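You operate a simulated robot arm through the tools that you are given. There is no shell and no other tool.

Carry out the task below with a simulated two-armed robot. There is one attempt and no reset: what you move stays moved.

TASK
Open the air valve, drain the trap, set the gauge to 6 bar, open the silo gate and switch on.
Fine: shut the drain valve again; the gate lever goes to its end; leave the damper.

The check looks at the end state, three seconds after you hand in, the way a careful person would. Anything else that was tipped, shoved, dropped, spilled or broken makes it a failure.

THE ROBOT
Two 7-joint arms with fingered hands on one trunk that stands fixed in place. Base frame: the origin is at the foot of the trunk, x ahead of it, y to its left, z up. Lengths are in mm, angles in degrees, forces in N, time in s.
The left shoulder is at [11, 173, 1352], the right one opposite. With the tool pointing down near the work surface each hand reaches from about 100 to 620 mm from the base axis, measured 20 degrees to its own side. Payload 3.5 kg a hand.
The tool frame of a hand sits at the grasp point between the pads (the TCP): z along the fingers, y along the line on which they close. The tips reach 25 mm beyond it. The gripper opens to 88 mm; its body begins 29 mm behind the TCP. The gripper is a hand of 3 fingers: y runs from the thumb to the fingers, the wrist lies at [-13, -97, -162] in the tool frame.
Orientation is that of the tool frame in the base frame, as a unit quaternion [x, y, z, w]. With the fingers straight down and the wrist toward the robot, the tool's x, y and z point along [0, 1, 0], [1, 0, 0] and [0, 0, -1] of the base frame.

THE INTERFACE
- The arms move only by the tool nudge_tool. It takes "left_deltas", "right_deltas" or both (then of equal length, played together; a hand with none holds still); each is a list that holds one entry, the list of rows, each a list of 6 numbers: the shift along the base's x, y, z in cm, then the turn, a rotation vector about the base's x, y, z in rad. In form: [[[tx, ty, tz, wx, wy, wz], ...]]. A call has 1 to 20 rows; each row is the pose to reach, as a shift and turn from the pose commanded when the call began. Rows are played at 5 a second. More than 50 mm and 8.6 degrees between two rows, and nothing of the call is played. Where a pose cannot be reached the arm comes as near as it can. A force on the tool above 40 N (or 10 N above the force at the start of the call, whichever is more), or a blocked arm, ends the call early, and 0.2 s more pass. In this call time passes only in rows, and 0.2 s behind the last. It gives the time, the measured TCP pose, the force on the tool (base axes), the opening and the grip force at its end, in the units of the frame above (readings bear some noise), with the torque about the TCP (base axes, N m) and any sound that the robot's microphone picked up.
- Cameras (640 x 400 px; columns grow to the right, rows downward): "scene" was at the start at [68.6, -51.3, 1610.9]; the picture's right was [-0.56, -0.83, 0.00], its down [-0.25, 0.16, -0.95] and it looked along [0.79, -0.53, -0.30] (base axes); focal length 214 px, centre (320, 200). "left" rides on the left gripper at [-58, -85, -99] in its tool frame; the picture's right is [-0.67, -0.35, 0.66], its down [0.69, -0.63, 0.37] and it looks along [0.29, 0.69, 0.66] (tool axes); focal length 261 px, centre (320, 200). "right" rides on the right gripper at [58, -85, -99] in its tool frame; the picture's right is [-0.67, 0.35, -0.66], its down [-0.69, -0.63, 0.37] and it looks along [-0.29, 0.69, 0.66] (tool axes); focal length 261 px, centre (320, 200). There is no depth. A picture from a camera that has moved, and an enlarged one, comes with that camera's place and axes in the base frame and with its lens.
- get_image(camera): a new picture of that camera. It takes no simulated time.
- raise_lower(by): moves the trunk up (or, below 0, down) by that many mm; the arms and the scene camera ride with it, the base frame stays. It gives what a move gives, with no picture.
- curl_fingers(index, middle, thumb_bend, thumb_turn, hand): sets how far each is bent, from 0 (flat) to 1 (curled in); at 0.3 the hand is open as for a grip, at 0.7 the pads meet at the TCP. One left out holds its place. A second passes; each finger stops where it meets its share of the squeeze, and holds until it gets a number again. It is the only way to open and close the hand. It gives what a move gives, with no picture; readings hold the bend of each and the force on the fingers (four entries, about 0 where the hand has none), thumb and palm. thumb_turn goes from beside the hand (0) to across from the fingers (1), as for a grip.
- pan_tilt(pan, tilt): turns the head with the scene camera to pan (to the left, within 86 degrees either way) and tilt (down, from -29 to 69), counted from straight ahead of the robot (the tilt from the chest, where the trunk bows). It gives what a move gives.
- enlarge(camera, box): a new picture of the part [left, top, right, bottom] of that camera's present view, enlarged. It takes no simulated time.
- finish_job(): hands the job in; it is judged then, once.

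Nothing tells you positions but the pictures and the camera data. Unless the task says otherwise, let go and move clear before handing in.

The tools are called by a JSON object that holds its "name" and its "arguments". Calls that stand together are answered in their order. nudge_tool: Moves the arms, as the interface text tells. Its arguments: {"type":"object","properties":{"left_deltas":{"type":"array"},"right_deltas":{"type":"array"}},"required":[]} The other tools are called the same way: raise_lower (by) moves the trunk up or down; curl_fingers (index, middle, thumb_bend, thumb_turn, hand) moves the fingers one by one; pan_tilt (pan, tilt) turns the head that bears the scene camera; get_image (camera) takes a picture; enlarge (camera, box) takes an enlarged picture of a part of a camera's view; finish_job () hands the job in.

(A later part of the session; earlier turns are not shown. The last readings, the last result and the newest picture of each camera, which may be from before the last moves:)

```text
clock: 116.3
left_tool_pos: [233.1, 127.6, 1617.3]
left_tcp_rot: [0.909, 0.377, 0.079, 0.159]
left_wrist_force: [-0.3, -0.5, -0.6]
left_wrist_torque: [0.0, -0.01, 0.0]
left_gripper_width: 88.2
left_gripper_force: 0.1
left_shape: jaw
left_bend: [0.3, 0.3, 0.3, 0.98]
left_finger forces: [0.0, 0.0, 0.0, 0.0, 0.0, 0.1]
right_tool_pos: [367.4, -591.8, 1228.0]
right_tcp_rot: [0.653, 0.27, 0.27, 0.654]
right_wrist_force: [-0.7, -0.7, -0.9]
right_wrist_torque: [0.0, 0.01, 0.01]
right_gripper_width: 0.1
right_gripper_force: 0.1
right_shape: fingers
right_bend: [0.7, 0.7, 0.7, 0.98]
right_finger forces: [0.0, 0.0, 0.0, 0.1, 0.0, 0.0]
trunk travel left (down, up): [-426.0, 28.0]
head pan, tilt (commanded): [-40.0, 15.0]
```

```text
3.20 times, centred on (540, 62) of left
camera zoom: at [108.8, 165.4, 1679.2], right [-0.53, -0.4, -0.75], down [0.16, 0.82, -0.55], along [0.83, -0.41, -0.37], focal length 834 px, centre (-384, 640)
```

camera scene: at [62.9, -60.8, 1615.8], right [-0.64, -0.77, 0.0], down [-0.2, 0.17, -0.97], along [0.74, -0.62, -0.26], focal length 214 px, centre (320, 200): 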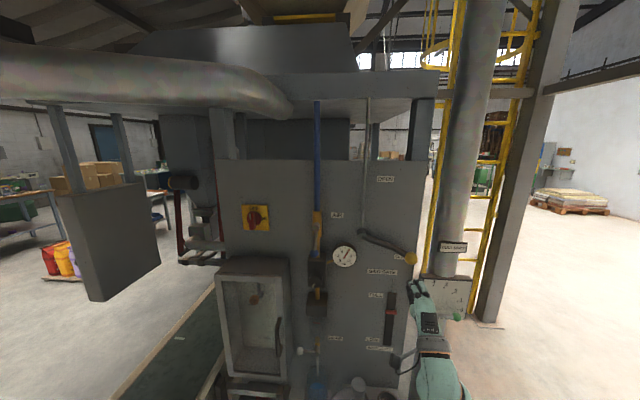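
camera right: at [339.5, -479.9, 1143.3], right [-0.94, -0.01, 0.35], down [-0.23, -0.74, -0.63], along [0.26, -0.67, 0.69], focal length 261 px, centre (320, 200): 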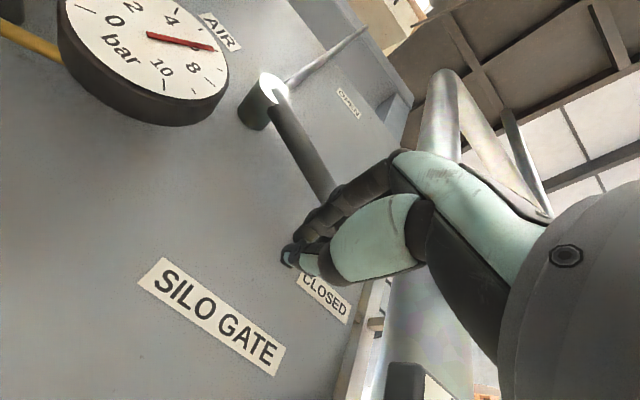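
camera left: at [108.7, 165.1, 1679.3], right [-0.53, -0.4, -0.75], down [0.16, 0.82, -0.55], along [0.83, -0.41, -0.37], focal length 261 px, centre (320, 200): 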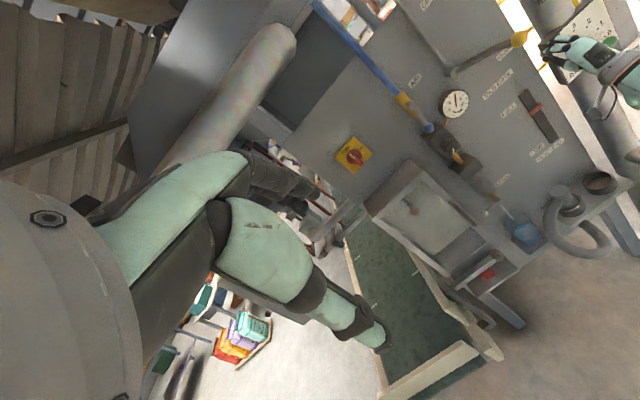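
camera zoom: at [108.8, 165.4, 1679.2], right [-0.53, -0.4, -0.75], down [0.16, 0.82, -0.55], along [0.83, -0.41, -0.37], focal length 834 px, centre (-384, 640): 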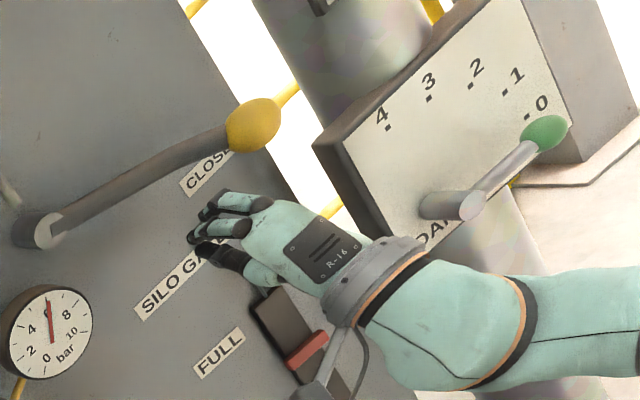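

In position below the bar with good clearance to the damper. Now I push up.

{"name": "nudge_tool", "arguments": {"right_deltas": [[[0, 0, 1.2, 0, 0, 0], [0, 0, 2.4, 0, 0, 0], [0, 0, 3.2, 0, 0, 0], [0, 0, 4.0, 0, 0, 0], [-0.2, -0.2, 4.7, 0, 0, 0]]]}}

{"name": "get_image", "arguments": {"camera": "right"}}

{"name": "enlarge", "arguments": {"camera": "left", "box": [440, 0, 640, 125]}}

```text
clock: 117.5
left_tool_pos: [231.1, 129.1, 1617.4]
left_tcp_rot: [0.909, 0.378, 0.078, 0.16]
left_wrist_force: [0.2, -1.2, 0.2]
left_wrist_torque: [0.03, 0.0, 0.0]
left_gripper_width: 88.0
left_gripper_force: 0.0
left_shape: jaw
left_bend: [0.3, 0.3, 0.3, 0.98]
left_finger forces: [0.0, 0.0, 0.0, 0.1, 0.0, 0.0]
right_tool_pos: [365.2, -592.8, 1274.9]
right_tcp_rot: [0.653, 0.27, 0.27, 0.654]
right_wrist_force: [-0.5, -0.1, -0.2]
right_wrist_torque: [0.05, -0.02, 0.0]
right_gripper_width: 0.1
right_gripper_force: 0.1
right_shape: fingers
right_bend: [0.7, 0.7, 0.7, 0.98]
right_finger forces: [0.0, 0.1, 0.0, 0.0, 0.0, 0.0]
trunk travel left (down, up): [-426.0, 28.0]
head pan, tilt (commanded): [-40.0, 15.0]
```

```text
taken
camera right: at [337.3, -481.4, 1190.5], right [-0.94, -0.01, 0.35], down [-0.23, -0.74, -0.63], along [0.26, -0.67, 0.69], focal length 261 px, centre (320, 200)
```

right: 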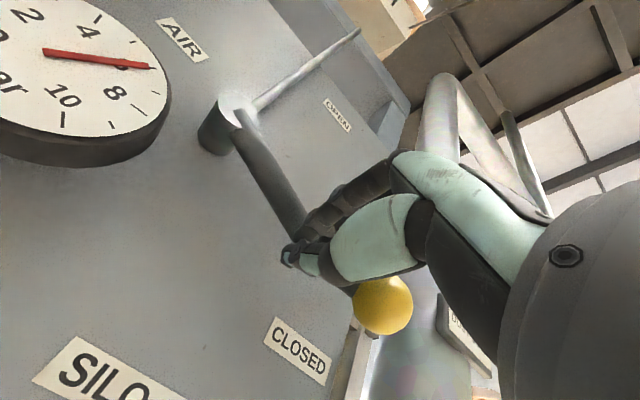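

```text
3.20 times, centred on (540, 62) of left
camera zoom: at [108.1, 166.4, 1679.2], right [-0.53, -0.4, -0.75], down [0.16, 0.82, -0.55], along [0.83, -0.41, -0.37], focal length 834 px, centre (-384, 640)
```

zoom: 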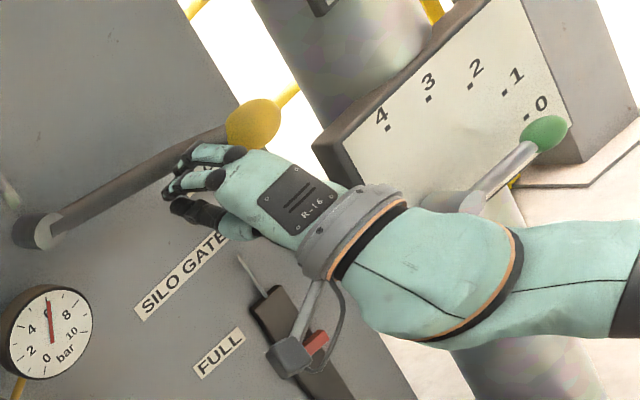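

{"name": "nudge_tool", "arguments": {"right_deltas": [[[-0.1, -0.1, 0.6, 0, 0, 0], [-0.2, -0.2, 1.2, 0, 0, 0], [-0.3, -0.3, 1.8, 0, 0, 0], [-0.4, -0.4, 2.4, 0, 0, 0]]]}}

{"name": "get_image", "arguments": {"camera": "right"}}

{"name": "enlarge", "arguments": {"camera": "left", "box": [440, 0, 640, 125]}}

```text
clock: 118.5
left_tool_pos: [231.4, 129.1, 1616.4]
left_tcp_rot: [0.908, 0.378, 0.079, 0.16]
left_wrist_force: [0.0, -1.0, 0.0]
left_wrist_torque: [0.0, 0.0, -0.02]
left_gripper_width: 88.1
left_gripper_force: 0.0
left_shape: jaw
left_bend: [0.3, 0.3, 0.3, 0.98]
left_finger forces: [0.0, 0.0, 0.1, 0.1, 0.0, 0.1]
right_tool_pos: [361.3, -596.5, 1299.1]
right_tcp_rot: [0.653, 0.27, 0.27, 0.654]
right_wrist_force: [-0.4, -0.4, -0.7]
right_wrist_torque: [0.03, 0.01, 0.0]
right_gripper_width: 0.0
right_gripper_force: 0.0
right_shape: fingers
right_bend: [0.7, 0.7, 0.7, 0.98]
right_finger forces: [0.0, 0.1, 0.1, 0.0, 0.1, 0.1]
trunk travel left (down, up): [-426.0, 28.0]
head pan, tilt (commanded): [-40.0, 15.0]
```

```text
taken
camera right: at [333.1, -484.7, 1214.8], right [-0.94, -0.01, 0.35], down [-0.23, -0.74, -0.63], along [0.26, -0.67, 0.7], focal length 261 px, centre (320, 200)
```

right: 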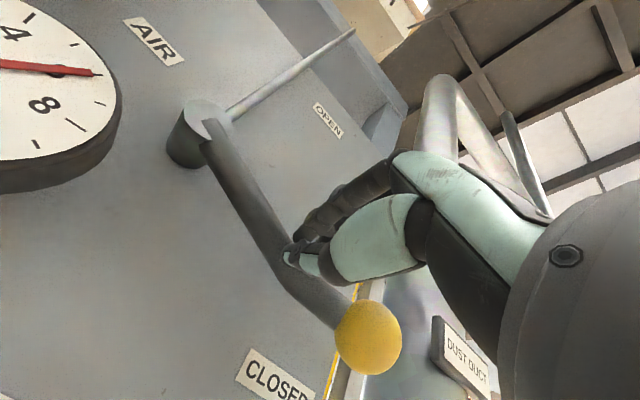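

```text
3.20 times, centred on (540, 62) of left
camera zoom: at [108.1, 166.6, 1679.2], right [-0.53, -0.4, -0.75], down [0.16, 0.82, -0.55], along [0.83, -0.41, -0.37], focal length 834 px, centre (-384, 640)
```

zoom: 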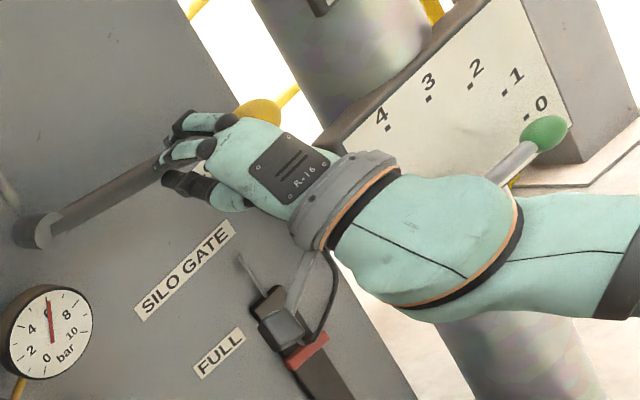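

The fingers passed in front of the bar: it lies deeper than I estimated, with the panel face at depth ~751. I'll go back down, 29 mm deeper, and push up again.

{"name": "nudge_tool", "arguments": {"right_deltas": [[[0.2, 0.2, -1.8, 0, 0, 0], [0.4, 0.4, -3.6, 0, 0, 0], [0.5, 0.5, -5.4, 0, 0, 0], [1.5, -0.5, -5.4, 0, 0, 0], [2.55, -1.55, -5.4, 0, 0, 0]]]}}

{"name": "get_image", "arguments": {"camera": "right"}}

{"name": "enlarge", "arguments": {"camera": "left", "box": [440, 0, 640, 125]}}

```text
clock: 119.7
left_tool_pos: [232.4, 128.4, 1616.1]
left_tcp_rot: [0.908, 0.379, 0.079, 0.159]
left_wrist_force: [-0.4, -0.3, 0.0]
left_wrist_torque: [-0.01, 0.02, 0.0]
left_gripper_width: 87.8
left_gripper_force: 0.0
left_shape: jaw
left_bend: [0.3, 0.3, 0.3, 0.98]
left_finger forces: [0.1, 0.0, 0.0, 0.0, 0.0, 0.0]
right_tool_pos: [386.5, -611.9, 1244.0]
right_tcp_rot: [0.654, 0.27, 0.27, 0.653]
right_wrist_force: [0.5, 0.2, 0.2]
right_wrist_torque: [0.0, 0.0, 0.04]
right_gripper_width: 0.0
right_gripper_force: 0.1
right_shape: fingers
right_bend: [0.7, 0.7, 0.7, 0.98]
right_finger forces: [0.0, 0.0, 0.0, 0.1, 0.1, 0.0]
trunk travel left (down, up): [-426.0, 28.0]
head pan, tilt (commanded): [-40.0, 15.0]
```

```text
taken
camera right: at [359.1, -500.8, 1160.3], right [-0.94, -0.01, 0.35], down [-0.23, -0.74, -0.63], along [0.26, -0.67, 0.69], focal length 261 px, centre (320, 200)
```

right: 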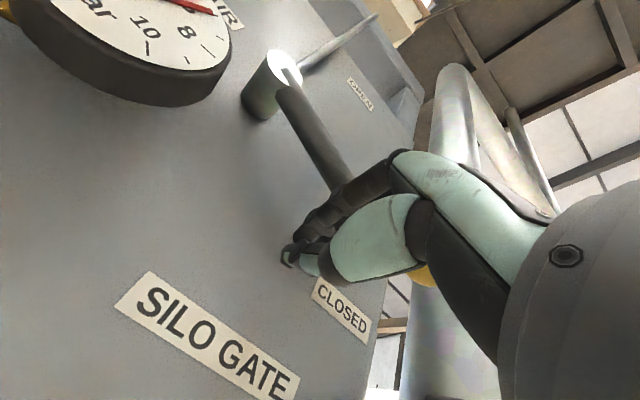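

```text
3.20 times, centred on (540, 62) of left
camera zoom: at [108.9, 166.0, 1679.2], right [-0.53, -0.4, -0.75], down [0.16, 0.82, -0.55], along [0.83, -0.41, -0.37], focal length 834 px, centre (-384, 640)
```

zoom: 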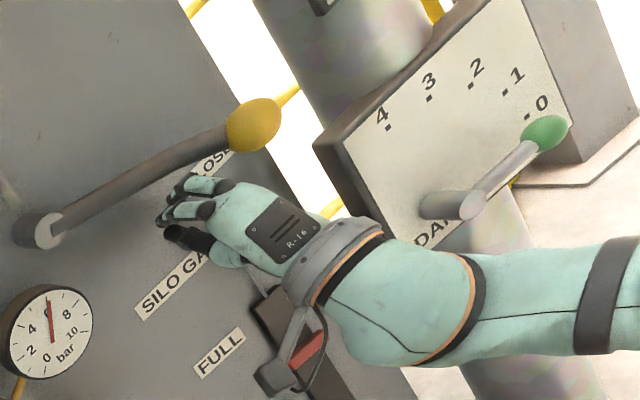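

{"name": "nudge_tool", "arguments": {"right_deltas": [[[0, 0, 0.8, 0, 0, 0], [0, 0, 1.6, 0, 0, 0], [-0.1, -0.1, 2.4, 0, 0, 0], [-0.2, -0.2, 3.2, 0, 0, 0], [-0.4, -0.4, 4.0, 0, 0, 0]]]}}

{"name": "get_image", "arguments": {"camera": "right"}}

{"name": "enlarge", "arguments": {"camera": "left", "box": [440, 0, 640, 125]}}

```text
clock: 120.9
left_tool_pos: [230.9, 129.2, 1616.9]
left_tcp_rot: [0.908, 0.378, 0.078, 0.16]
left_wrist_force: [0.1, 0.3, -1.2]
left_wrist_torque: [0.0, -0.03, 0.0]
left_gripper_width: 87.8
left_gripper_force: 0.1
left_shape: jaw
left_bend: [0.3, 0.3, 0.3, 0.98]
left_finger forces: [0.1, 0.0, 0.0, 0.0, 0.0, 0.0]
right_tool_pos: [383.1, -616.4, 1284.8]
right_tcp_rot: [0.654, 0.269, 0.268, 0.655]
right_wrist_force: [-3.7, 2.7, -4.4]
right_wrist_torque: [0.0, -0.11, -0.08]
right_gripper_width: 0.0
right_gripper_force: 3.1
right_shape: fingers
right_bend: [0.7, 0.7, 0.7, 0.98]
right_finger forces: [0.0, 6.7, 0.1, 0.1, 0.0, 0.1]
trunk travel left (down, up): [-426.0, 28.0]
head pan, tilt (commanded): [-40.0, 15.0]
```

```text
taken
camera right: at [354.7, -504.3, 1200.4], right [-0.94, -0.01, 0.35], down [-0.23, -0.74, -0.63], along [0.26, -0.67, 0.7], focal length 261 px, centre (320, 200)
```

right: 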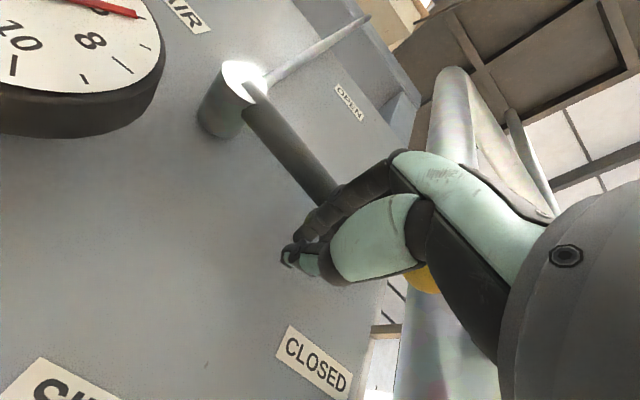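

```text
3.20 times, centred on (540, 62) of left
camera zoom: at [107.9, 166.5, 1679.2], right [-0.53, -0.4, -0.75], down [0.16, 0.82, -0.55], along [0.83, -0.41, -0.37], focal length 834 px, centre (-384, 640)
```

zoom: 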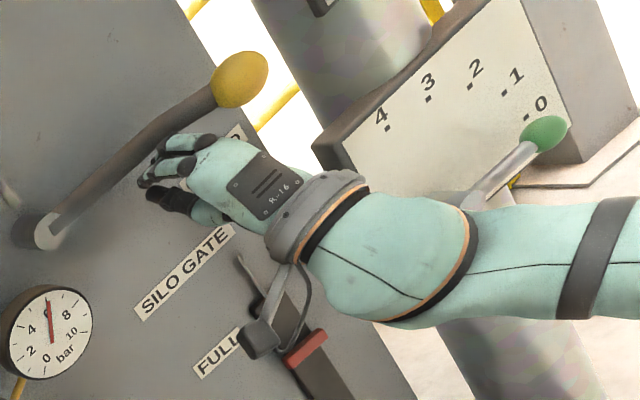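

The lever is rising with about 5 N. I'll follow its arc to about 30° above horizontal.

{"name": "nudge_tool", "arguments": {"right_deltas": [[[-0.3, -0.3, 1.03, 0, 0, 0], [-0.57, -0.57, 2.3, 0, 0, 0], [-0.7, -0.7, 3.65, 0, 0, 0], [-0.71, -0.71, 4.8, 0, 0, 0], [-0.59, -0.59, 6.15, 0, 0, 0], [-0.38, -0.38, 7.29, 0, 0, 0]]]}}

{"name": "get_image", "arguments": {"camera": "right"}}

{"name": "enlarge", "arguments": {"camera": "left", "box": [440, 0, 640, 125]}}

{"name": "enlarge", "arguments": {"camera": "scene", "box": [340, 160, 500, 280]}}

```text
clock: 122.3
left_tool_pos: [230.9, 128.0, 1617.6]
left_tcp_rot: [0.909, 0.378, 0.079, 0.16]
left_wrist_force: [0.0, 0.6, -0.1]
left_wrist_torque: [0.01, -0.01, 0.01]
left_gripper_width: 87.9
left_gripper_force: 0.2
left_shape: jaw
left_bend: [0.3, 0.3, 0.3, 0.98]
left_finger forces: [0.0, 0.0, 0.0, 0.1, 0.1, 0.0]
right_tool_pos: [379.2, -618.7, 1358.1]
right_tcp_rot: [0.653, 0.27, 0.27, 0.654]
right_wrist_force: [-1.5, 3.6, -5.7]
right_wrist_torque: [-0.15, -0.09, -0.05]
right_gripper_width: 0.0
right_gripper_force: 2.9
right_shape: fingers
right_bend: [0.7, 0.7, 0.7, 0.98]
right_finger forces: [0.3, 6.0, 0.0, 0.0, 0.0, 0.0]
trunk travel left (down, up): [-426.0, 28.0]
head pan, tilt (commanded): [-40.0, 15.0]
```

```text
taken
camera right: at [350.5, -508.0, 1273.7], right [-0.94, -0.01, 0.35], down [-0.23, -0.74, -0.63], along [0.26, -0.67, 0.7], focal length 261 px, centre (320, 200)
```

right: 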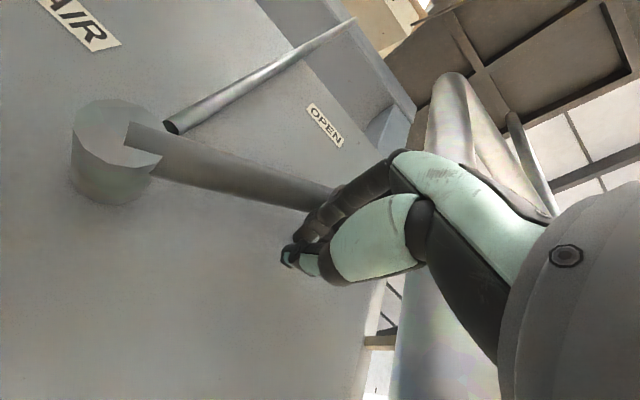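

```text
3.20 times, centred on (540, 62) of left
camera zoom: at [107.6, 166.7, 1679.2], right [-0.53, -0.4, -0.75], down [0.16, 0.82, -0.55], along [0.83, -0.41, -0.37], focal length 834 px, centre (-384, 640)
```

zoom: 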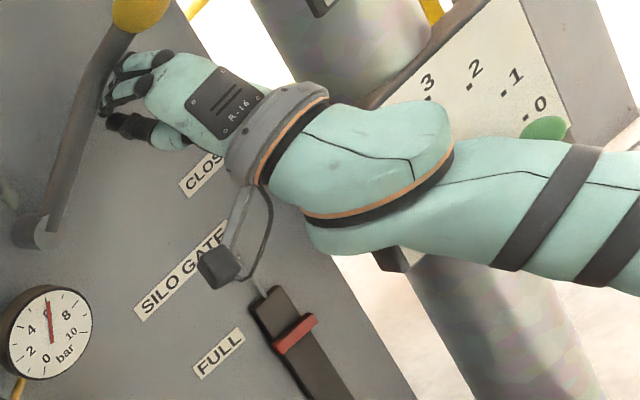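

```text
3.33 times, centred on (420, 220) of scene
camera zoom: at [61.8, -59.2, 1615.9], right [-0.64, -0.77, 0.0], down [-0.2, 0.17, -0.97], along [0.74, -0.62, -0.26], focal length 715 px, centre (-13, 133)
```

zoom: 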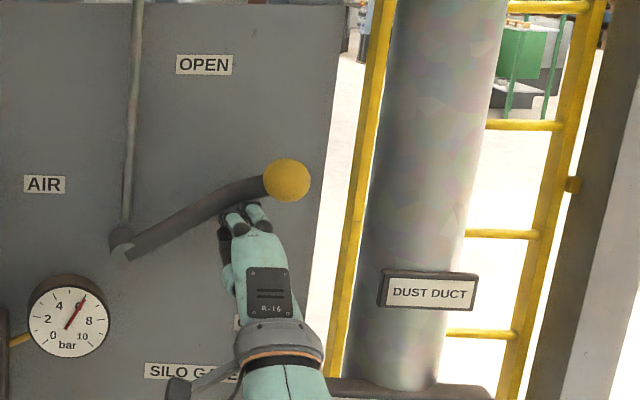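

{"name": "nudge_tool", "arguments": {"right_deltas": [[[0.35, 0.35, 1.24, 0, 0, 0], [0.76, 0.76, 2.27, 0, 0, 0], [1.25, 1.25, 3.21, 0, 0, 0], [1.92, 1.92, 4.17, 0, 0, 0]]]}}

{"name": "get_image", "arguments": {"camera": "right"}}

{"name": "enlarge", "arguments": {"camera": "scene", "box": [340, 160, 500, 280]}}

```text
clock: 123.3
left_tool_pos: [231.3, 128.8, 1617.6]
left_tcp_rot: [0.908, 0.378, 0.078, 0.16]
left_wrist_force: [-0.7, -0.3, -0.1]
left_wrist_torque: [0.04, 0.03, -0.01]
left_gripper_width: 87.8
left_gripper_force: 0.2
left_shape: jaw
left_bend: [0.3, 0.3, 0.3, 0.98]
left_finger forces: [0.1, 0.0, 0.0, 0.1, 0.0, 0.0]
right_tool_pos: [397.3, -602.8, 1398.6]
right_tcp_rot: [0.654, 0.27, 0.269, 0.654]
right_wrist_force: [-3.8, -2.6, -3.4]
right_wrist_torque: [0.03, -0.02, -0.04]
right_gripper_width: 0.0
right_gripper_force: 3.1
right_shape: fingers
right_bend: [0.7, 0.7, 0.69, 0.98]
right_finger forces: [6.0, 0.0, 0.0, 0.1, 0.1, 0.1]
trunk travel left (down, up): [-426.0, 28.0]
head pan, tilt (commanded): [-40.0, 15.0]
```

```text
taken
camera right: at [368.9, -490.3, 1315.0], right [-0.94, -0.01, 0.35], down [-0.23, -0.74, -0.63], along [0.26, -0.67, 0.69], focal length 261 px, centre (320, 200)
```

right: 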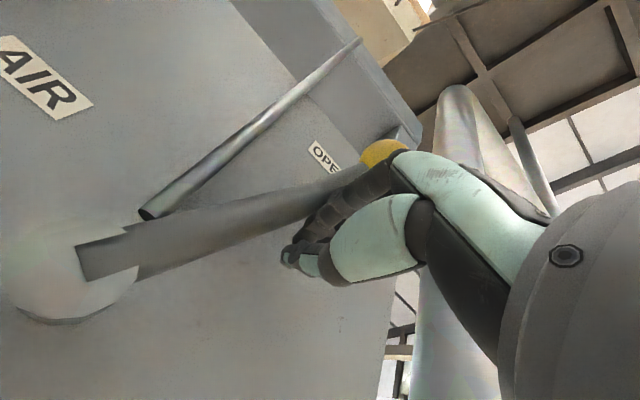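

```text
3.33 times, centred on (420, 220) of scene
camera zoom: at [61.7, -60.3, 1615.8], right [-0.64, -0.77, 0.0], down [-0.2, 0.17, -0.97], along [0.74, -0.62, -0.26], focal length 715 px, centre (-13, 133)
```

zoom: 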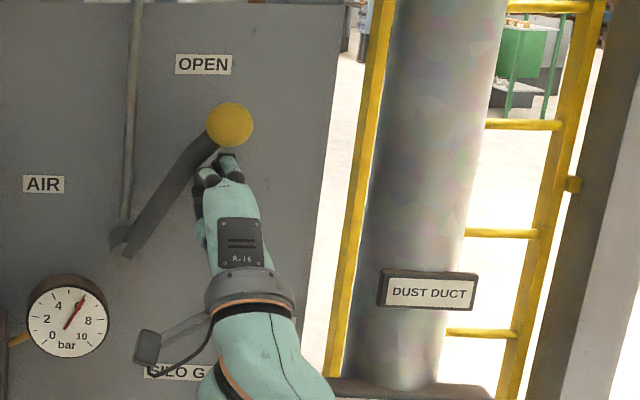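

{"name": "nudge_tool", "arguments": {"right_deltas": [[[0.6, 0.6, 0.68, 0, 0, 0], [1.15, 1.15, 1.18, 0, 0, 0], [1.79, 1.79, 1.64, 0, 0, 0]]]}}

{"name": "get_image", "arguments": {"camera": "right"}}

{"name": "enlarge", "arguments": {"camera": "scene", "box": [340, 160, 500, 280]}}

```text
clock: 123.9
left_tool_pos: [222.4, 121.6, 1618.9]
left_tcp_rot: [0.908, 0.379, 0.082, 0.157]
left_wrist_force: [1.7, 0.3, 0.2]
left_wrist_torque: [0.0, 0.01, 0.0]
left_gripper_width: 88.0
left_gripper_force: 0.0
left_shape: jaw
left_bend: [0.3, 0.3, 0.3, 0.98]
left_finger forces: [0.0, 0.0, 0.0, 0.0, 0.0, 0.0]
right_tool_pos: [399.4, -602.8, 1405.9]
right_tcp_rot: [0.66, 0.263, 0.265, 0.652]
right_wrist_force: [-29.2, -18.8, -18.6]
right_wrist_torque: [0.14, -0.23, 0.03]
right_gripper_width: 0.0
right_gripper_force: 20.0
right_shape: fingers
right_bend: [0.7, 0.7, 0.66, 0.97]
right_finger forces: [33.3, 5.5, 0.0, 0.0, 0.0, 0.0]
trunk travel left (down, up): [-426.0, 28.0]
head pan, tilt (commanded): [-40.0, 15.0]
stopped in row 2 (right hand): the force on the tool passed its limit at 44 N (the readings are from after the stop); the commanded pose is now the measured one
```

```text
taken
camera right: at [372.4, -489.6, 1322.9], right [-0.94, 0.0, 0.35], down [-0.24, -0.73, -0.64], along [0.25, -0.68, 0.69], focal length 261 px, centre (320, 200)
```

right: 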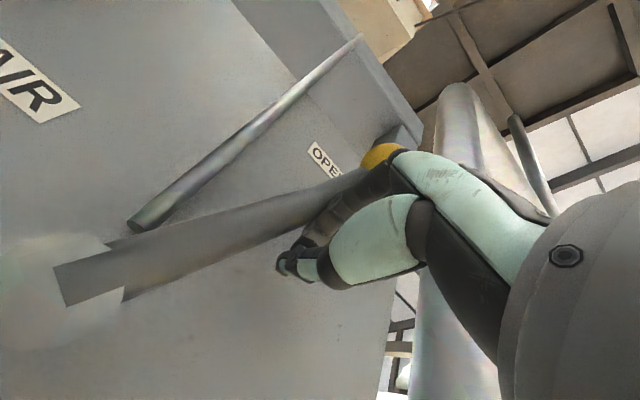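

```text
3.33 times, centred on (420, 220) of scene
camera zoom: at [53.6, -67.5, 1615.8], right [-0.64, -0.77, -0.01], down [-0.2, 0.17, -0.97], along [0.74, -0.62, -0.26], focal length 715 px, centre (-13, 133)
```

zoom: 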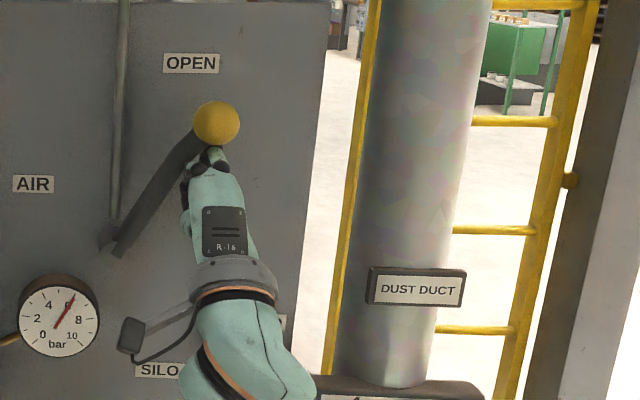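

The lever hit its end stop at 44 N, right by the OPEN label. I'll release and back out, then check it stays there.

{"name": "nudge_tool", "arguments": {"right_deltas": [[[-0.5, -0.5, -0.4, 0, 0, 0], [-1.0, -1.0, -0.8, 0, 0, 0], [-1.5, -1.5, -1.2, 0, 0, 0], [-3.5, 0.5, -1.2, 0, 0, 0], [-5.5, 2.5, -1.2, 0, 0, 0], [-7.5, 4.5, -1.2, 0, 0, 0], [-9.5, 6.5, -1.2, 0, 0, 0]]]}}

{"name": "get_image", "arguments": {"camera": "right"}}

{"name": "enlarge", "arguments": {"camera": "scene", "box": [340, 160, 500, 280]}}

```text
clock: 125.5
left_tool_pos: [230.3, 129.2, 1617.2]
left_tcp_rot: [0.908, 0.379, 0.079, 0.16]
left_wrist_force: [0.2, 0.0, 0.4]
left_wrist_torque: [-0.03, -0.01, 0.0]
left_gripper_width: 87.8
left_gripper_force: 0.1
left_shape: jaw
left_bend: [0.3, 0.3, 0.3, 0.98]
left_finger forces: [0.1, 0.0, 0.0, 0.0, 0.1, 0.1]
right_tool_pos: [311.9, -527.0, 1396.4]
right_tcp_rot: [0.655, 0.268, 0.267, 0.654]
right_wrist_force: [-0.4, 0.4, 0.0]
right_wrist_torque: [0.0, 0.02, -0.04]
right_gripper_width: 0.0
right_gripper_force: 0.1
right_shape: fingers
right_bend: [0.7, 0.7, 0.7, 0.97]
right_finger forces: [0.1, 0.0, 0.0, 0.0, 0.0, 0.0]
trunk travel left (down, up): [-426.0, 28.0]
head pan, tilt (commanded): [-40.0, 15.0]
```

```text
taken
camera right: at [283.7, -415.0, 1313.1], right [-0.94, 0.0, 0.35], down [-0.23, -0.74, -0.63], along [0.26, -0.67, 0.69], focal length 261 px, centre (320, 200)
```

right: 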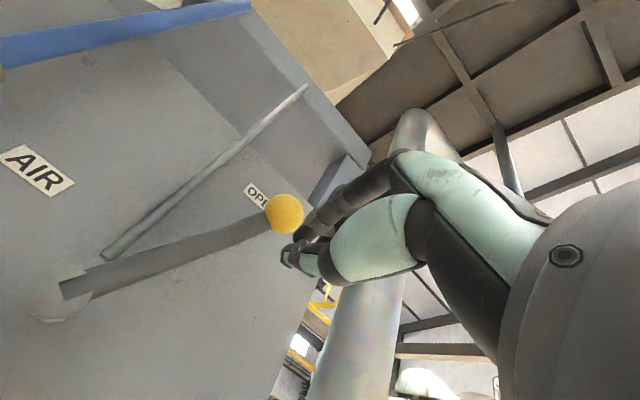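

```text
3.33 times, centred on (420, 220) of scene
camera zoom: at [61.3, -58.7, 1615.9], right [-0.64, -0.77, 0.0], down [-0.2, 0.17, -0.97], along [0.74, -0.62, -0.26], focal length 715 px, centre (-13, 133)
```

zoom: 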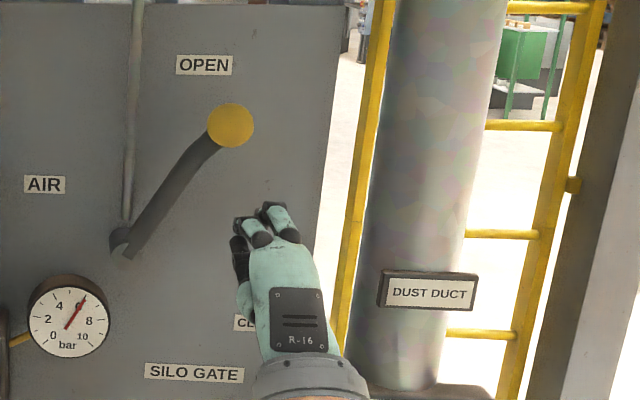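

The gate lever stays at its end. Now for the main switch, I'll return via the neutral fingers-down pose.

{"name": "nudge_tool", "arguments": {"right_deltas": [[[-0.5, 1.2, 1.5, 0.0472, 0.114, 0.0472], [-0.8, 2.4, 3.1, 0.0945, 0.228, 0.0945], [-0.8, 3.6, 4.7, 0.1417, 0.3421, 0.1417], [-0.6, 4.8, 6.3, 0.1889, 0.4561, 0.1889], [-0.3, 6.0, 7.9, 0.2362, 0.5701, 0.2362], [0.1, 7.2, 9.5, 0.2834, 0.6841, 0.2834], [0.5, 8.4, 11.1, 0.3306, 0.7982, 0.3306], [0.9, 9.6, 12.6, 0.3778, 0.9122, 0.3778], [1.3, 10.8, 14.2, 0.4251, 1.0262, 0.4251], [1.7, 12.0, 15.7, 0.4723, 1.1402, 0.4723], [2.1, 13.2, 17.3, 0.5195, 1.2543, 0.5195], [2.5, 14.2, 18.8, 0.5668, 1.3683, 0.5668], [2.8, 15.2, 20.4, 0.614, 1.4823, 0.614]]]}}

{"name": "enlarge", "arguments": {"camera": "left", "box": [300, 100, 460, 200]}}

{"name": "enlarge", "arguments": {"camera": "scene", "box": [210, 170, 370, 270]}}

{"name": "enlarge", "arguments": {"camera": "right", "box": [230, 60, 390, 160]}}

```text
clock: 128.3
left_tool_pos: [232.1, 130.3, 1617.2]
left_tcp_rot: [0.908, 0.379, 0.079, 0.16]
left_wrist_force: [1.1, -0.4, 0.3]
left_wrist_torque: [-0.02, 0.02, -0.02]
left_gripper_width: 87.8
left_gripper_force: 0.2
left_shape: jaw
left_bend: [0.3, 0.3, 0.3, 0.98]
left_finger forces: [0.0, 0.0, 0.0, 0.1, 0.0, 0.0]
right_tool_pos: [340.5, -374.4, 1598.8]
right_tcp_rot: [0.707, 0.708, -0.005, 0.001]
right_wrist_force: [-0.1, 0.6, 0.6]
right_wrist_torque: [0.0, -0.02, -0.01]
right_gripper_width: 0.0
right_gripper_force: 0.0
right_shape: fingers
right_bend: [0.7, 0.7, 0.7, 0.98]
right_finger forces: [0.0, 0.0, 0.0, 0.0, 0.0, 0.0]
right hand out of reach, approached as far as the arm can: row 1, 2, 3, 4
trunk travel left (down, up): [-426.0, 28.0]
head pan, tilt (commanded): [-40.0, 15.0]
```

```text
4.00 times, centred on (380, 150) of left
camera zoom: at [109.1, 167.9, 1679.0], right [-0.53, -0.4, -0.75], down [0.16, 0.82, -0.55], along [0.83, -0.41, -0.37], focal length 1043 px, centre (80, 400)
```

zoom: 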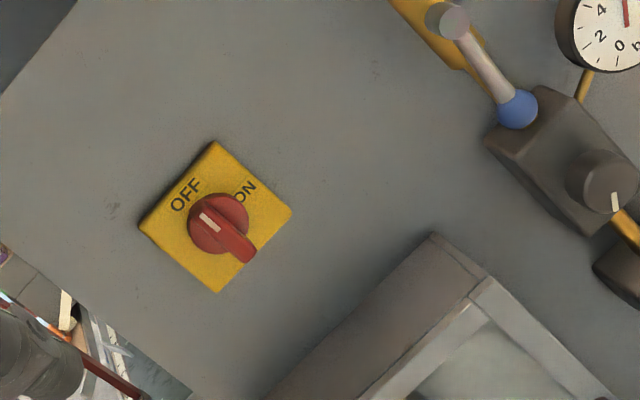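

```text
4.00 times, centred on (290, 220) of scene
camera zoom: at [63.1, -58.2, 1615.9], right [-0.64, -0.77, 0.0], down [-0.2, 0.17, -0.97], along [0.74, -0.62, -0.26], focal length 858 px, centre (440, 120)
```

zoom: 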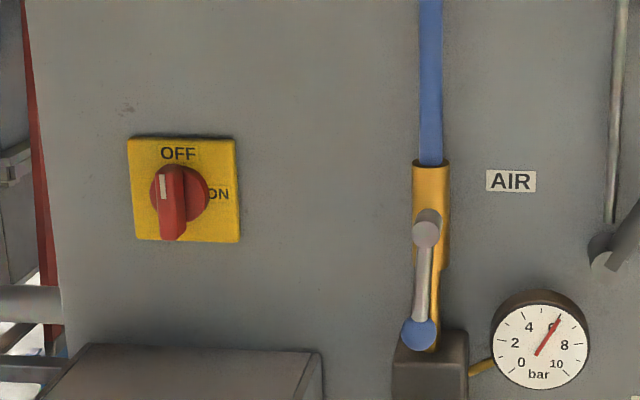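

```text
4.00 times, centred on (310, 110) of right
camera zoom: at [257.6, -315.0, 1701.1], right [0.35, -0.66, 0.66], down [-0.63, -0.69, -0.36], along [0.69, -0.29, -0.66], focal length 1043 px, centre (360, 560)
```

zoom: 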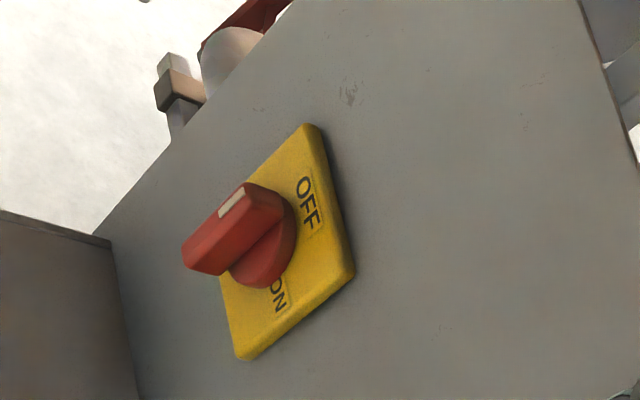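

The switch handle is near h=276, z≈1366, protruding to depth ~700, with its white mark pointing up to OFF. I'll roll the hand back to the fingers-left pose, as before, for the left-hand targets.

{"name": "nudge_tool", "arguments": {"right_deltas": [[[0.45, -0.2, -0.4, -0.114, -0.0472, 0.0472], [0.9, -0.4, -0.8, -0.228, -0.0945, 0.0945], [1.4, -0.6, -1.2, -0.3421, -0.1417, 0.1417], [1.8, -0.8, -1.6, -0.4561, -0.1889, 0.1889], [2.3, -1.0, -2.0, -0.5701, -0.2362, 0.2362], [2.8, -1.2, -2.5, -0.6841, -0.2834, 0.2834], [3.2, -1.4, -3.0, -0.7982, -0.3306, 0.3306], [3.7, -1.6, -3.5, -0.9122, -0.3778, 0.3778], [4.2, -1.8, -4.0, -1.0262, -0.4251, 0.4251], [4.6, -2.0, -4.5, -1.1402, -0.4723, 0.4723], [5.1, -2.2, -5.0, -1.2543, -0.5195, 0.5195], [5.5, -2.4, -5.5, -1.3683, -0.5668, 0.5668], [6.0, -2.5, -6.0, -1.4823, -0.614, 0.614]]]}}

{"name": "nudge_tool", "arguments": {"right_deltas": [[[0, 0, 0, -0.09, 0.09, 0], [0.5, 0.3, 0, -0.18, 0.18, 0], [1.5, 1.0, 0, -0.27, 0.27, 0], [3.0, 2.0, 0.3, -0.27, 0.27, 0], [4.5, 3.0, 0.6, -0.27, 0.27, 0], [6.0, 4.0, 0.9, -0.27, 0.27, 0], [7.5, 5.0, 1.2, -0.27, 0.27, 0], [9.0, 6.0, 1.4, -0.27, 0.27, 0], [10.3, 7.0, 1.4, -0.27, 0.27, 0]]]}}

```text
clock: 131.1
left_tool_pos: [232.0, 128.2, 1617.2]
left_tcp_rot: [0.908, 0.379, 0.079, 0.16]
left_wrist_force: [-0.5, 0.0, -0.2]
left_wrist_torque: [-0.01, -0.04, 0.0]
left_gripper_width: 88.0
left_gripper_force: 0.1
left_shape: jaw
left_bend: [0.3, 0.3, 0.3, 0.98]
left_finger forces: [0.0, 0.1, 0.1, 0.0, 0.0, 0.0]
right_tool_pos: [399.9, -402.4, 1538.6]
right_tcp_rot: [0.269, 0.65, -0.274, 0.656]
right_wrist_force: [-0.2, 0.1, 0.0]
right_wrist_torque: [0.0, 0.0, 0.02]
right_gripper_width: 0.2
right_gripper_force: 0.0
right_shape: fingers
right_bend: [0.7, 0.7, 0.7, 0.98]
right_finger forces: [0.0, 0.0, 0.0, 0.0, 0.0, 0.1]
trunk travel left (down, up): [-426.0, 28.0]
head pan, tilt (commanded): [-40.0, 15.0]
```

```text
clock: 133.1
left_tool_pos: [232.5, 129.3, 1616.7]
left_tcp_rot: [0.908, 0.379, 0.078, 0.159]
left_wrist_force: [0.3, -0.1, -0.2]
left_wrist_torque: [0.02, -0.01, -0.02]
left_gripper_width: 88.5
left_gripper_force: 0.0
left_shape: jaw
left_bend: [0.3, 0.3, 0.3, 0.98]
left_finger forces: [0.1, 0.0, 0.0, 0.0, 0.0, 0.1]
right_tool_pos: [504.4, -330.2, 1553.4]
right_tcp_rot: [0.141, 0.69, -0.391, 0.593]
right_wrist_force: [-0.2, 0.6, 0.8]
right_wrist_torque: [0.01, -0.01, -0.02]
right_gripper_width: 0.0
right_gripper_force: 0.0
right_shape: fingers
right_bend: [0.7, 0.7, 0.7, 0.98]
right_finger forces: [0.1, 0.1, 0.0, 0.0, 0.0, 0.1]
trunk travel left (down, up): [-426.0, 28.0]
head pan, tilt (commanded): [-40.0, 15.0]
```

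{"name": "raise_lower", "arguments": {"by": -140}}

{"name": "get_image", "arguments": {"camera": "scene"}}

{"name": "get_image", "arguments": {"camera": "right"}}

```text
clock: 134.8
left_tool_pos: [230.4, 129.4, 1476.9]
left_tcp_rot: [0.909, 0.377, 0.079, 0.16]
left_wrist_force: [-0.7, -0.3, 0.6]
left_wrist_torque: [-0.01, 0.02, 0.0]
left_gripper_width: 88.0
left_gripper_force: 0.0
left_shape: jaw
left_bend: [0.3, 0.3, 0.3, 0.98]
left_finger forces: [0.0, 0.1, 0.0, 0.0, 0.0, 0.1]
right_tool_pos: [502.9, -331.7, 1414.6]
right_tcp_rot: [0.14, 0.689, -0.391, 0.593]
right_wrist_force: [0.0, 0.0, 0.4]
right_wrist_torque: [0.01, 0.0, -0.02]
right_gripper_width: 0.0
right_gripper_force: 0.0
right_shape: fingers
right_bend: [0.7, 0.7, 0.7, 0.98]
right_finger forces: [0.0, 0.1, 0.0, 0.0, 0.0, 0.0]
trunk travel left (down, up): [-286.0, 168.0]
head pan, tilt (commanded): [-40.0, 15.0]
```

```text
taken
camera scene: at [103.1, -59.3, 1466.5], right [-0.64, -0.77, 0.05], down [-0.27, 0.17, -0.95], along [0.72, -0.62, -0.31], focal length 214 px, centre (320, 200)
```

scene: 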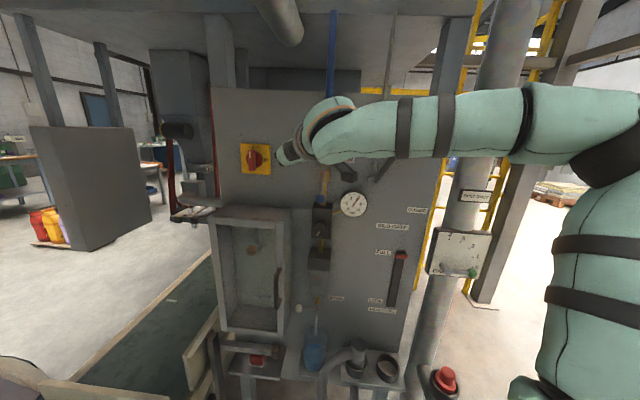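

```text
taken
camera right: at [362.8, -331.1, 1392.6], right [-0.06, 0.87, 0.49], down [0.02, -0.49, 0.87], along [1.0, 0.06, 0.01], focal length 261 px, centre (320, 200)
```

right: 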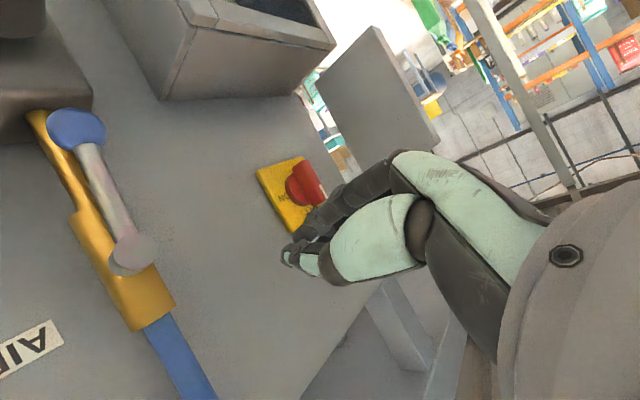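

I'll give the air lever a firmer, deeper push to be sure it is fully on its stop: first into position left of its ball.

{"name": "nudge_tool", "arguments": {"right_deltas": [[[-0.3, -0.3, -2.5, 0, 0, 0], [-0.6, -0.6, -5.0, 0, 0, 0], [-0.9, -0.9, -7.5, 0, 0, 0], [-1.13, -1.13, -10.2, 0, 0, 0], [0.5, -2.8, -10.2, 0, 0, 0], [2.2, -4.5, -10.2, 0, 0, 0], [3.8, -6.1, -10.2, 0, 0, 0]]]}}

{"name": "get_image", "arguments": {"camera": "right"}}

{"name": "enlarge", "arguments": {"camera": "scene", "box": [250, 120, 410, 220]}}

```text
clock: 136.4
left_tool_pos: [232.7, 128.9, 1476.3]
left_tcp_rot: [0.908, 0.379, 0.079, 0.159]
left_wrist_force: [-0.5, -0.4, 0.0]
left_wrist_torque: [-0.01, -0.05, -0.01]
left_gripper_width: 87.5
left_gripper_force: 0.0
left_shape: jaw
left_bend: [0.3, 0.3, 0.3, 0.98]
left_finger forces: [0.0, 0.0, 0.0, 0.0, 0.0, 0.0]
right_tool_pos: [543.2, -391.2, 1311.6]
right_tcp_rot: [0.141, 0.69, -0.392, 0.592]
right_wrist_force: [0.0, 0.2, 0.4]
right_wrist_torque: [0.01, 0.03, 0.02]
right_gripper_width: 0.0
right_gripper_force: 0.1
right_shape: fingers
right_bend: [0.7, 0.7, 0.7, 0.98]
right_finger forces: [0.0, 0.1, 0.1, 0.0, 0.0, 0.0]
trunk travel left (down, up): [-286.0, 168.0]
head pan, tilt (commanded): [-40.0, 15.0]
```

```text
taken
camera right: at [402.7, -392.6, 1290.4], right [-0.06, 0.87, 0.49], down [0.02, -0.49, 0.87], along [1.0, 0.06, 0.01], focal length 261 px, centre (320, 200)
```

right: 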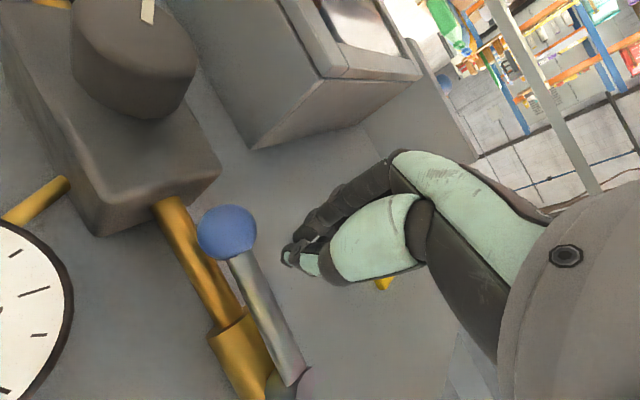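

```text
4.00 times, centred on (330, 170) of scene
camera zoom: at [104.1, -59.7, 1466.4], right [-0.64, -0.77, 0.05], down [-0.27, 0.17, -0.95], along [0.72, -0.62, -0.32], focal length 858 px, centre (280, 320)
```

zoom: 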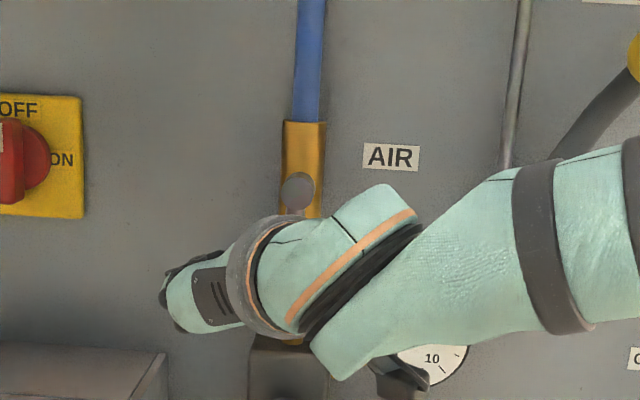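

{"name": "nudge_tool", "arguments": {"right_deltas": [[[-0.42, -0.42, 0, 0, 0, 0], [-0.78, -0.78, 0, 0, 0, 0], [-1.06, -1.06, 0, 0, 0, 0], [-1.27, -1.27, 0, 0, 0, 0], [-1.48, -1.48, 0, 0, 0, 0], [-1.7, -1.7, 0, 0, 0, 0]]]}}

{"name": "get_image", "arguments": {"camera": "right"}}

```text
clock: 137.8
left_tool_pos: [231.6, 130.5, 1476.7]
left_tcp_rot: [0.909, 0.379, 0.078, 0.159]
left_wrist_force: [0.2, 0.2, -0.9]
left_wrist_torque: [0.0, 0.01, -0.02]
left_gripper_width: 87.8
left_gripper_force: 0.1
left_shape: jaw
left_bend: [0.3, 0.3, 0.3, 0.98]
left_finger forces: [0.1, 0.0, 0.1, 0.1, 0.0, 0.0]
right_tool_pos: [526.3, -409.0, 1312.4]
right_tcp_rot: [0.141, 0.69, -0.392, 0.592]
right_wrist_force: [2.6, 3.3, -0.2]
right_wrist_torque: [0.01, -0.01, 0.07]
right_gripper_width: 0.0
right_gripper_force: 2.4
right_shape: fingers
right_bend: [0.69, 0.7, 0.72, 0.98]
right_finger forces: [0.0, 0.0, 0.0, 0.0, 4.2, 0.0]
trunk travel left (down, up): [-286.0, 168.0]
head pan, tilt (commanded): [-40.0, 15.0]
```

```text
taken
camera right: at [385.5, -408.4, 1290.6], right [-0.06, 0.87, 0.48], down [0.02, -0.48, 0.87], along [1.0, 0.06, 0.01], focal length 261 px, centre (320, 200)
```

right: 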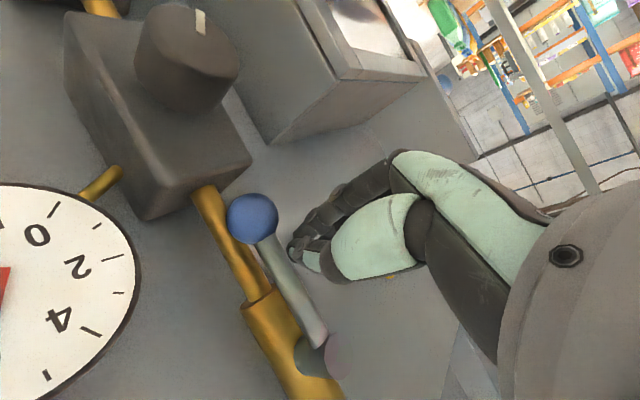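

{"name": "nudge_tool", "arguments": {"right_deltas": [[[-0.25, -0.25, 0, 0, 0, 0], [-0.5, -0.5, 0, 0, 0, 0], [-0.75, -0.75, 0, 0, 0, 0]]]}}

{"name": "get_image", "arguments": {"camera": "right"}}

```text
clock: 138.6
left_tool_pos: [231.4, 133.7, 1476.2]
left_tcp_rot: [0.908, 0.378, 0.077, 0.161]
left_wrist_force: [0.1, 0.2, 0.1]
left_wrist_torque: [0.0, 0.01, -0.03]
left_gripper_width: 87.9
left_gripper_force: 0.1
left_shape: jaw
left_bend: [0.3, 0.3, 0.3, 0.98]
left_finger forces: [0.0, 0.0, 0.0, 0.0, 0.0, 0.1]
right_tool_pos: [518.0, -412.1, 1313.0]
right_tcp_rot: [0.14, 0.689, -0.391, 0.594]
right_wrist_force: [2.3, 11.8, -0.8]
right_wrist_torque: [0.05, -0.02, 0.17]
right_gripper_width: 0.1
right_gripper_force: 6.5
right_shape: fingers
right_bend: [0.67, 0.7, 0.75, 1.0]
right_finger forces: [0.1, 0.1, 0.0, 0.0, 13.7, 0.1]
trunk travel left (down, up): [-286.0, 168.0]
head pan, tilt (commanded): [-40.0, 15.0]
```

```text
taken
camera right: at [377.5, -413.0, 1291.4], right [-0.06, 0.87, 0.48], down [0.02, -0.48, 0.88], along [1.0, 0.07, 0.01], focal length 261 px, centre (320, 200)
```

right: 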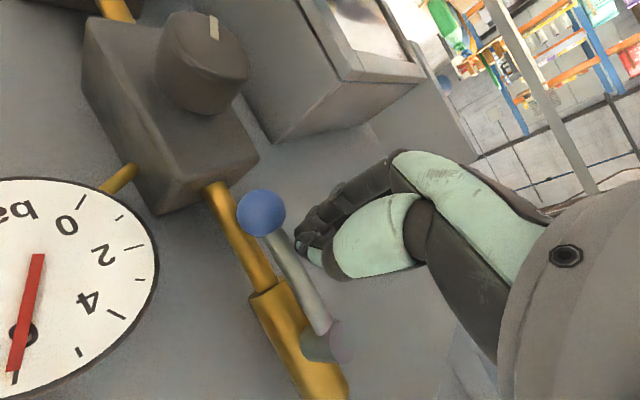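

The lever does not move even at 14 N, so the air valve is fully on its stop. I'll back off and move toward the switch.

{"name": "nudge_tool", "arguments": {"right_deltas": [[[0.8, 0.8, 0, 0, 0, 0], [1.4, 1.4, 0, 0, 0, 0], [-0.2, 3.0, 0, 0, 0, 0], [-1.8, 4.6, 0.5, 0, 0, 0], [-3.4, 6.2, 2.0, 0, 0, 0], [-3.4, 6.4, 4.0, 0, 0, 0], [-2.4, 7.4, 6.0, 0, 0, 0], [-0.6, 8.7, 8.0, 0, 0, 0], [1.5, 10.0, 8.5, 0, 0, 0], [3.5, 11.2, 8.5, 0, 0, 0], [5.5, 12.2, 8.5, 0, 0, 0]]]}}

{"name": "get_image", "arguments": {"camera": "right"}}

{"name": "get_image", "arguments": {"camera": "scene"}}

```text
clock: 141.0
left_tool_pos: [232.6, 128.8, 1475.8]
left_tcp_rot: [0.909, 0.378, 0.079, 0.159]
left_wrist_force: [1.1, 0.5, 0.3]
left_wrist_torque: [0.02, -0.01, 0.03]
left_gripper_width: 88.0
left_gripper_force: 0.1
left_shape: jaw
left_bend: [0.3, 0.3, 0.3, 0.98]
left_finger forces: [0.0, 0.0, 0.0, 0.0, 0.0, 0.1]
right_tool_pos: [573.6, -294.6, 1397.2]
right_tcp_rot: [0.14, 0.69, -0.392, 0.592]
right_wrist_force: [0.5, 0.2, -0.1]
right_wrist_torque: [0.02, 0.01, 0.05]
right_gripper_width: 0.0
right_gripper_force: 0.1
right_shape: fingers
right_bend: [0.7, 0.7, 0.7, 0.98]
right_finger forces: [0.0, 0.1, 0.0, 0.1, 0.0, 0.1]
trunk travel left (down, up): [-286.0, 168.0]
head pan, tilt (commanded): [-40.0, 15.0]
```

```text
taken
camera right: at [433.1, -294.5, 1375.3], right [-0.06, 0.87, 0.49], down [0.02, -0.49, 0.87], along [1.0, 0.06, 0.01], focal length 261 px, centre (320, 200)
```

right: 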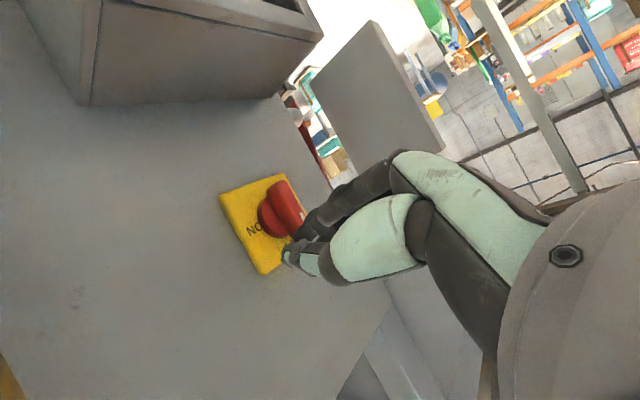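

```text
taken
camera scene: at [104.9, -59.3, 1466.4], right [-0.64, -0.77, 0.05], down [-0.27, 0.17, -0.95], along [0.72, -0.62, -0.32], focal length 214 px, centre (320, 200)
```

scene: 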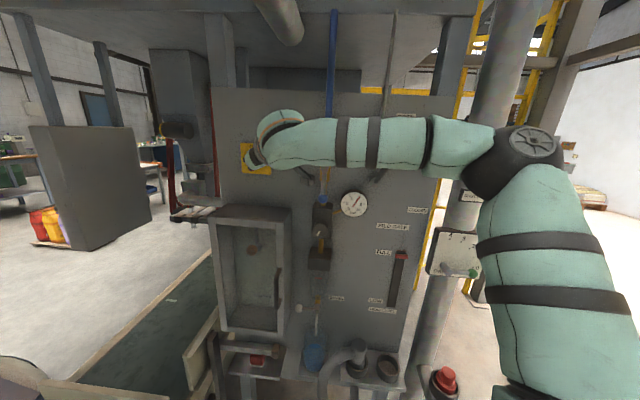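

{"name": "nudge_tool", "arguments": {"right_deltas": [[[0.7, 1.0, 2.0, 0, 0, 0], [1.3, 2.2, 4.0, 0, 0, 0], [1.4, 3.3, 6.0, 0, 0, 0]]]}}

{"name": "get_image", "arguments": {"camera": "right"}}

{"name": "enlarge", "arguments": {"camera": "right", "box": [200, 80, 360, 180]}}

```text
clock: 141.8
left_tool_pos: [230.6, 128.5, 1476.9]
left_tcp_rot: [0.908, 0.379, 0.079, 0.16]
left_wrist_force: [0.3, -0.3, 0.1]
left_wrist_torque: [-0.01, 0.02, 0.0]
left_gripper_width: 88.0
left_gripper_force: 0.2
left_shape: jaw
left_bend: [0.3, 0.3, 0.3, 0.98]
left_finger forces: [0.1, 0.0, 0.0, 0.0, 0.0, 0.0]
right_tool_pos: [580.9, -279.1, 1427.3]
right_tcp_rot: [0.141, 0.689, -0.393, 0.593]
right_wrist_force: [1.0, 0.2, 1.1]
right_wrist_torque: [0.03, 0.02, 0.0]
right_gripper_width: 0.2
right_gripper_force: 0.1
right_shape: fingers
right_bend: [0.7, 0.7, 0.7, 0.98]
right_finger forces: [0.0, 0.1, 0.0, 0.0, 0.1, 0.0]
right hand out of reach, approached as far as the arm can: row 2, 3
trunk travel left (down, up): [-286.0, 168.0]
head pan, tilt (commanded): [-40.0, 15.0]
```

```text
taken
camera right: at [440.2, -278.9, 1405.7], right [-0.06, 0.87, 0.49], down [0.02, -0.49, 0.87], along [1.0, 0.06, 0.01], focal length 261 px, centre (320, 200)
```

right: 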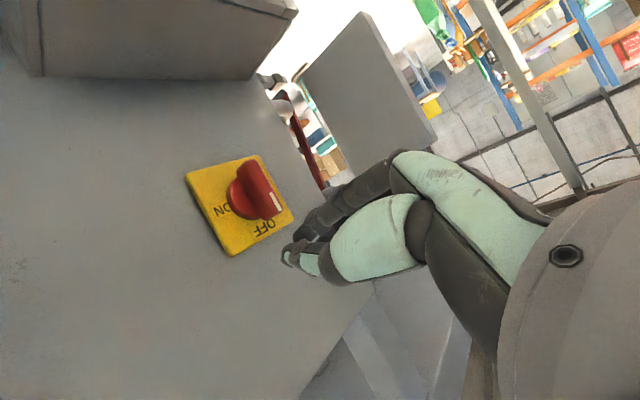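

```text
4.00 times, centred on (280, 130) of right
camera zoom: at [440.2, -278.9, 1405.7], right [-0.06, 0.87, 0.49], down [0.02, -0.49, 0.87], along [1.0, 0.06, 0.01], focal length 1043 px, centre (480, 480)
```

zoom: 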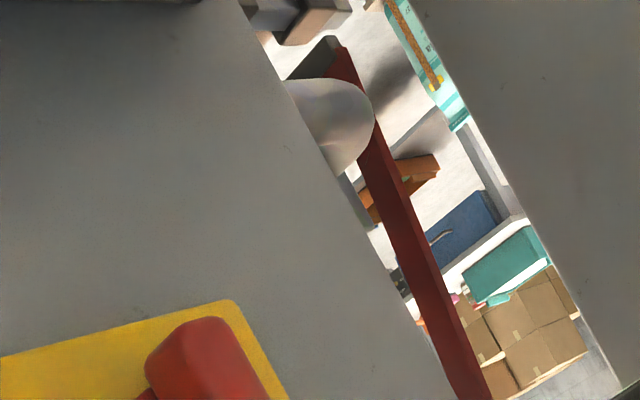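

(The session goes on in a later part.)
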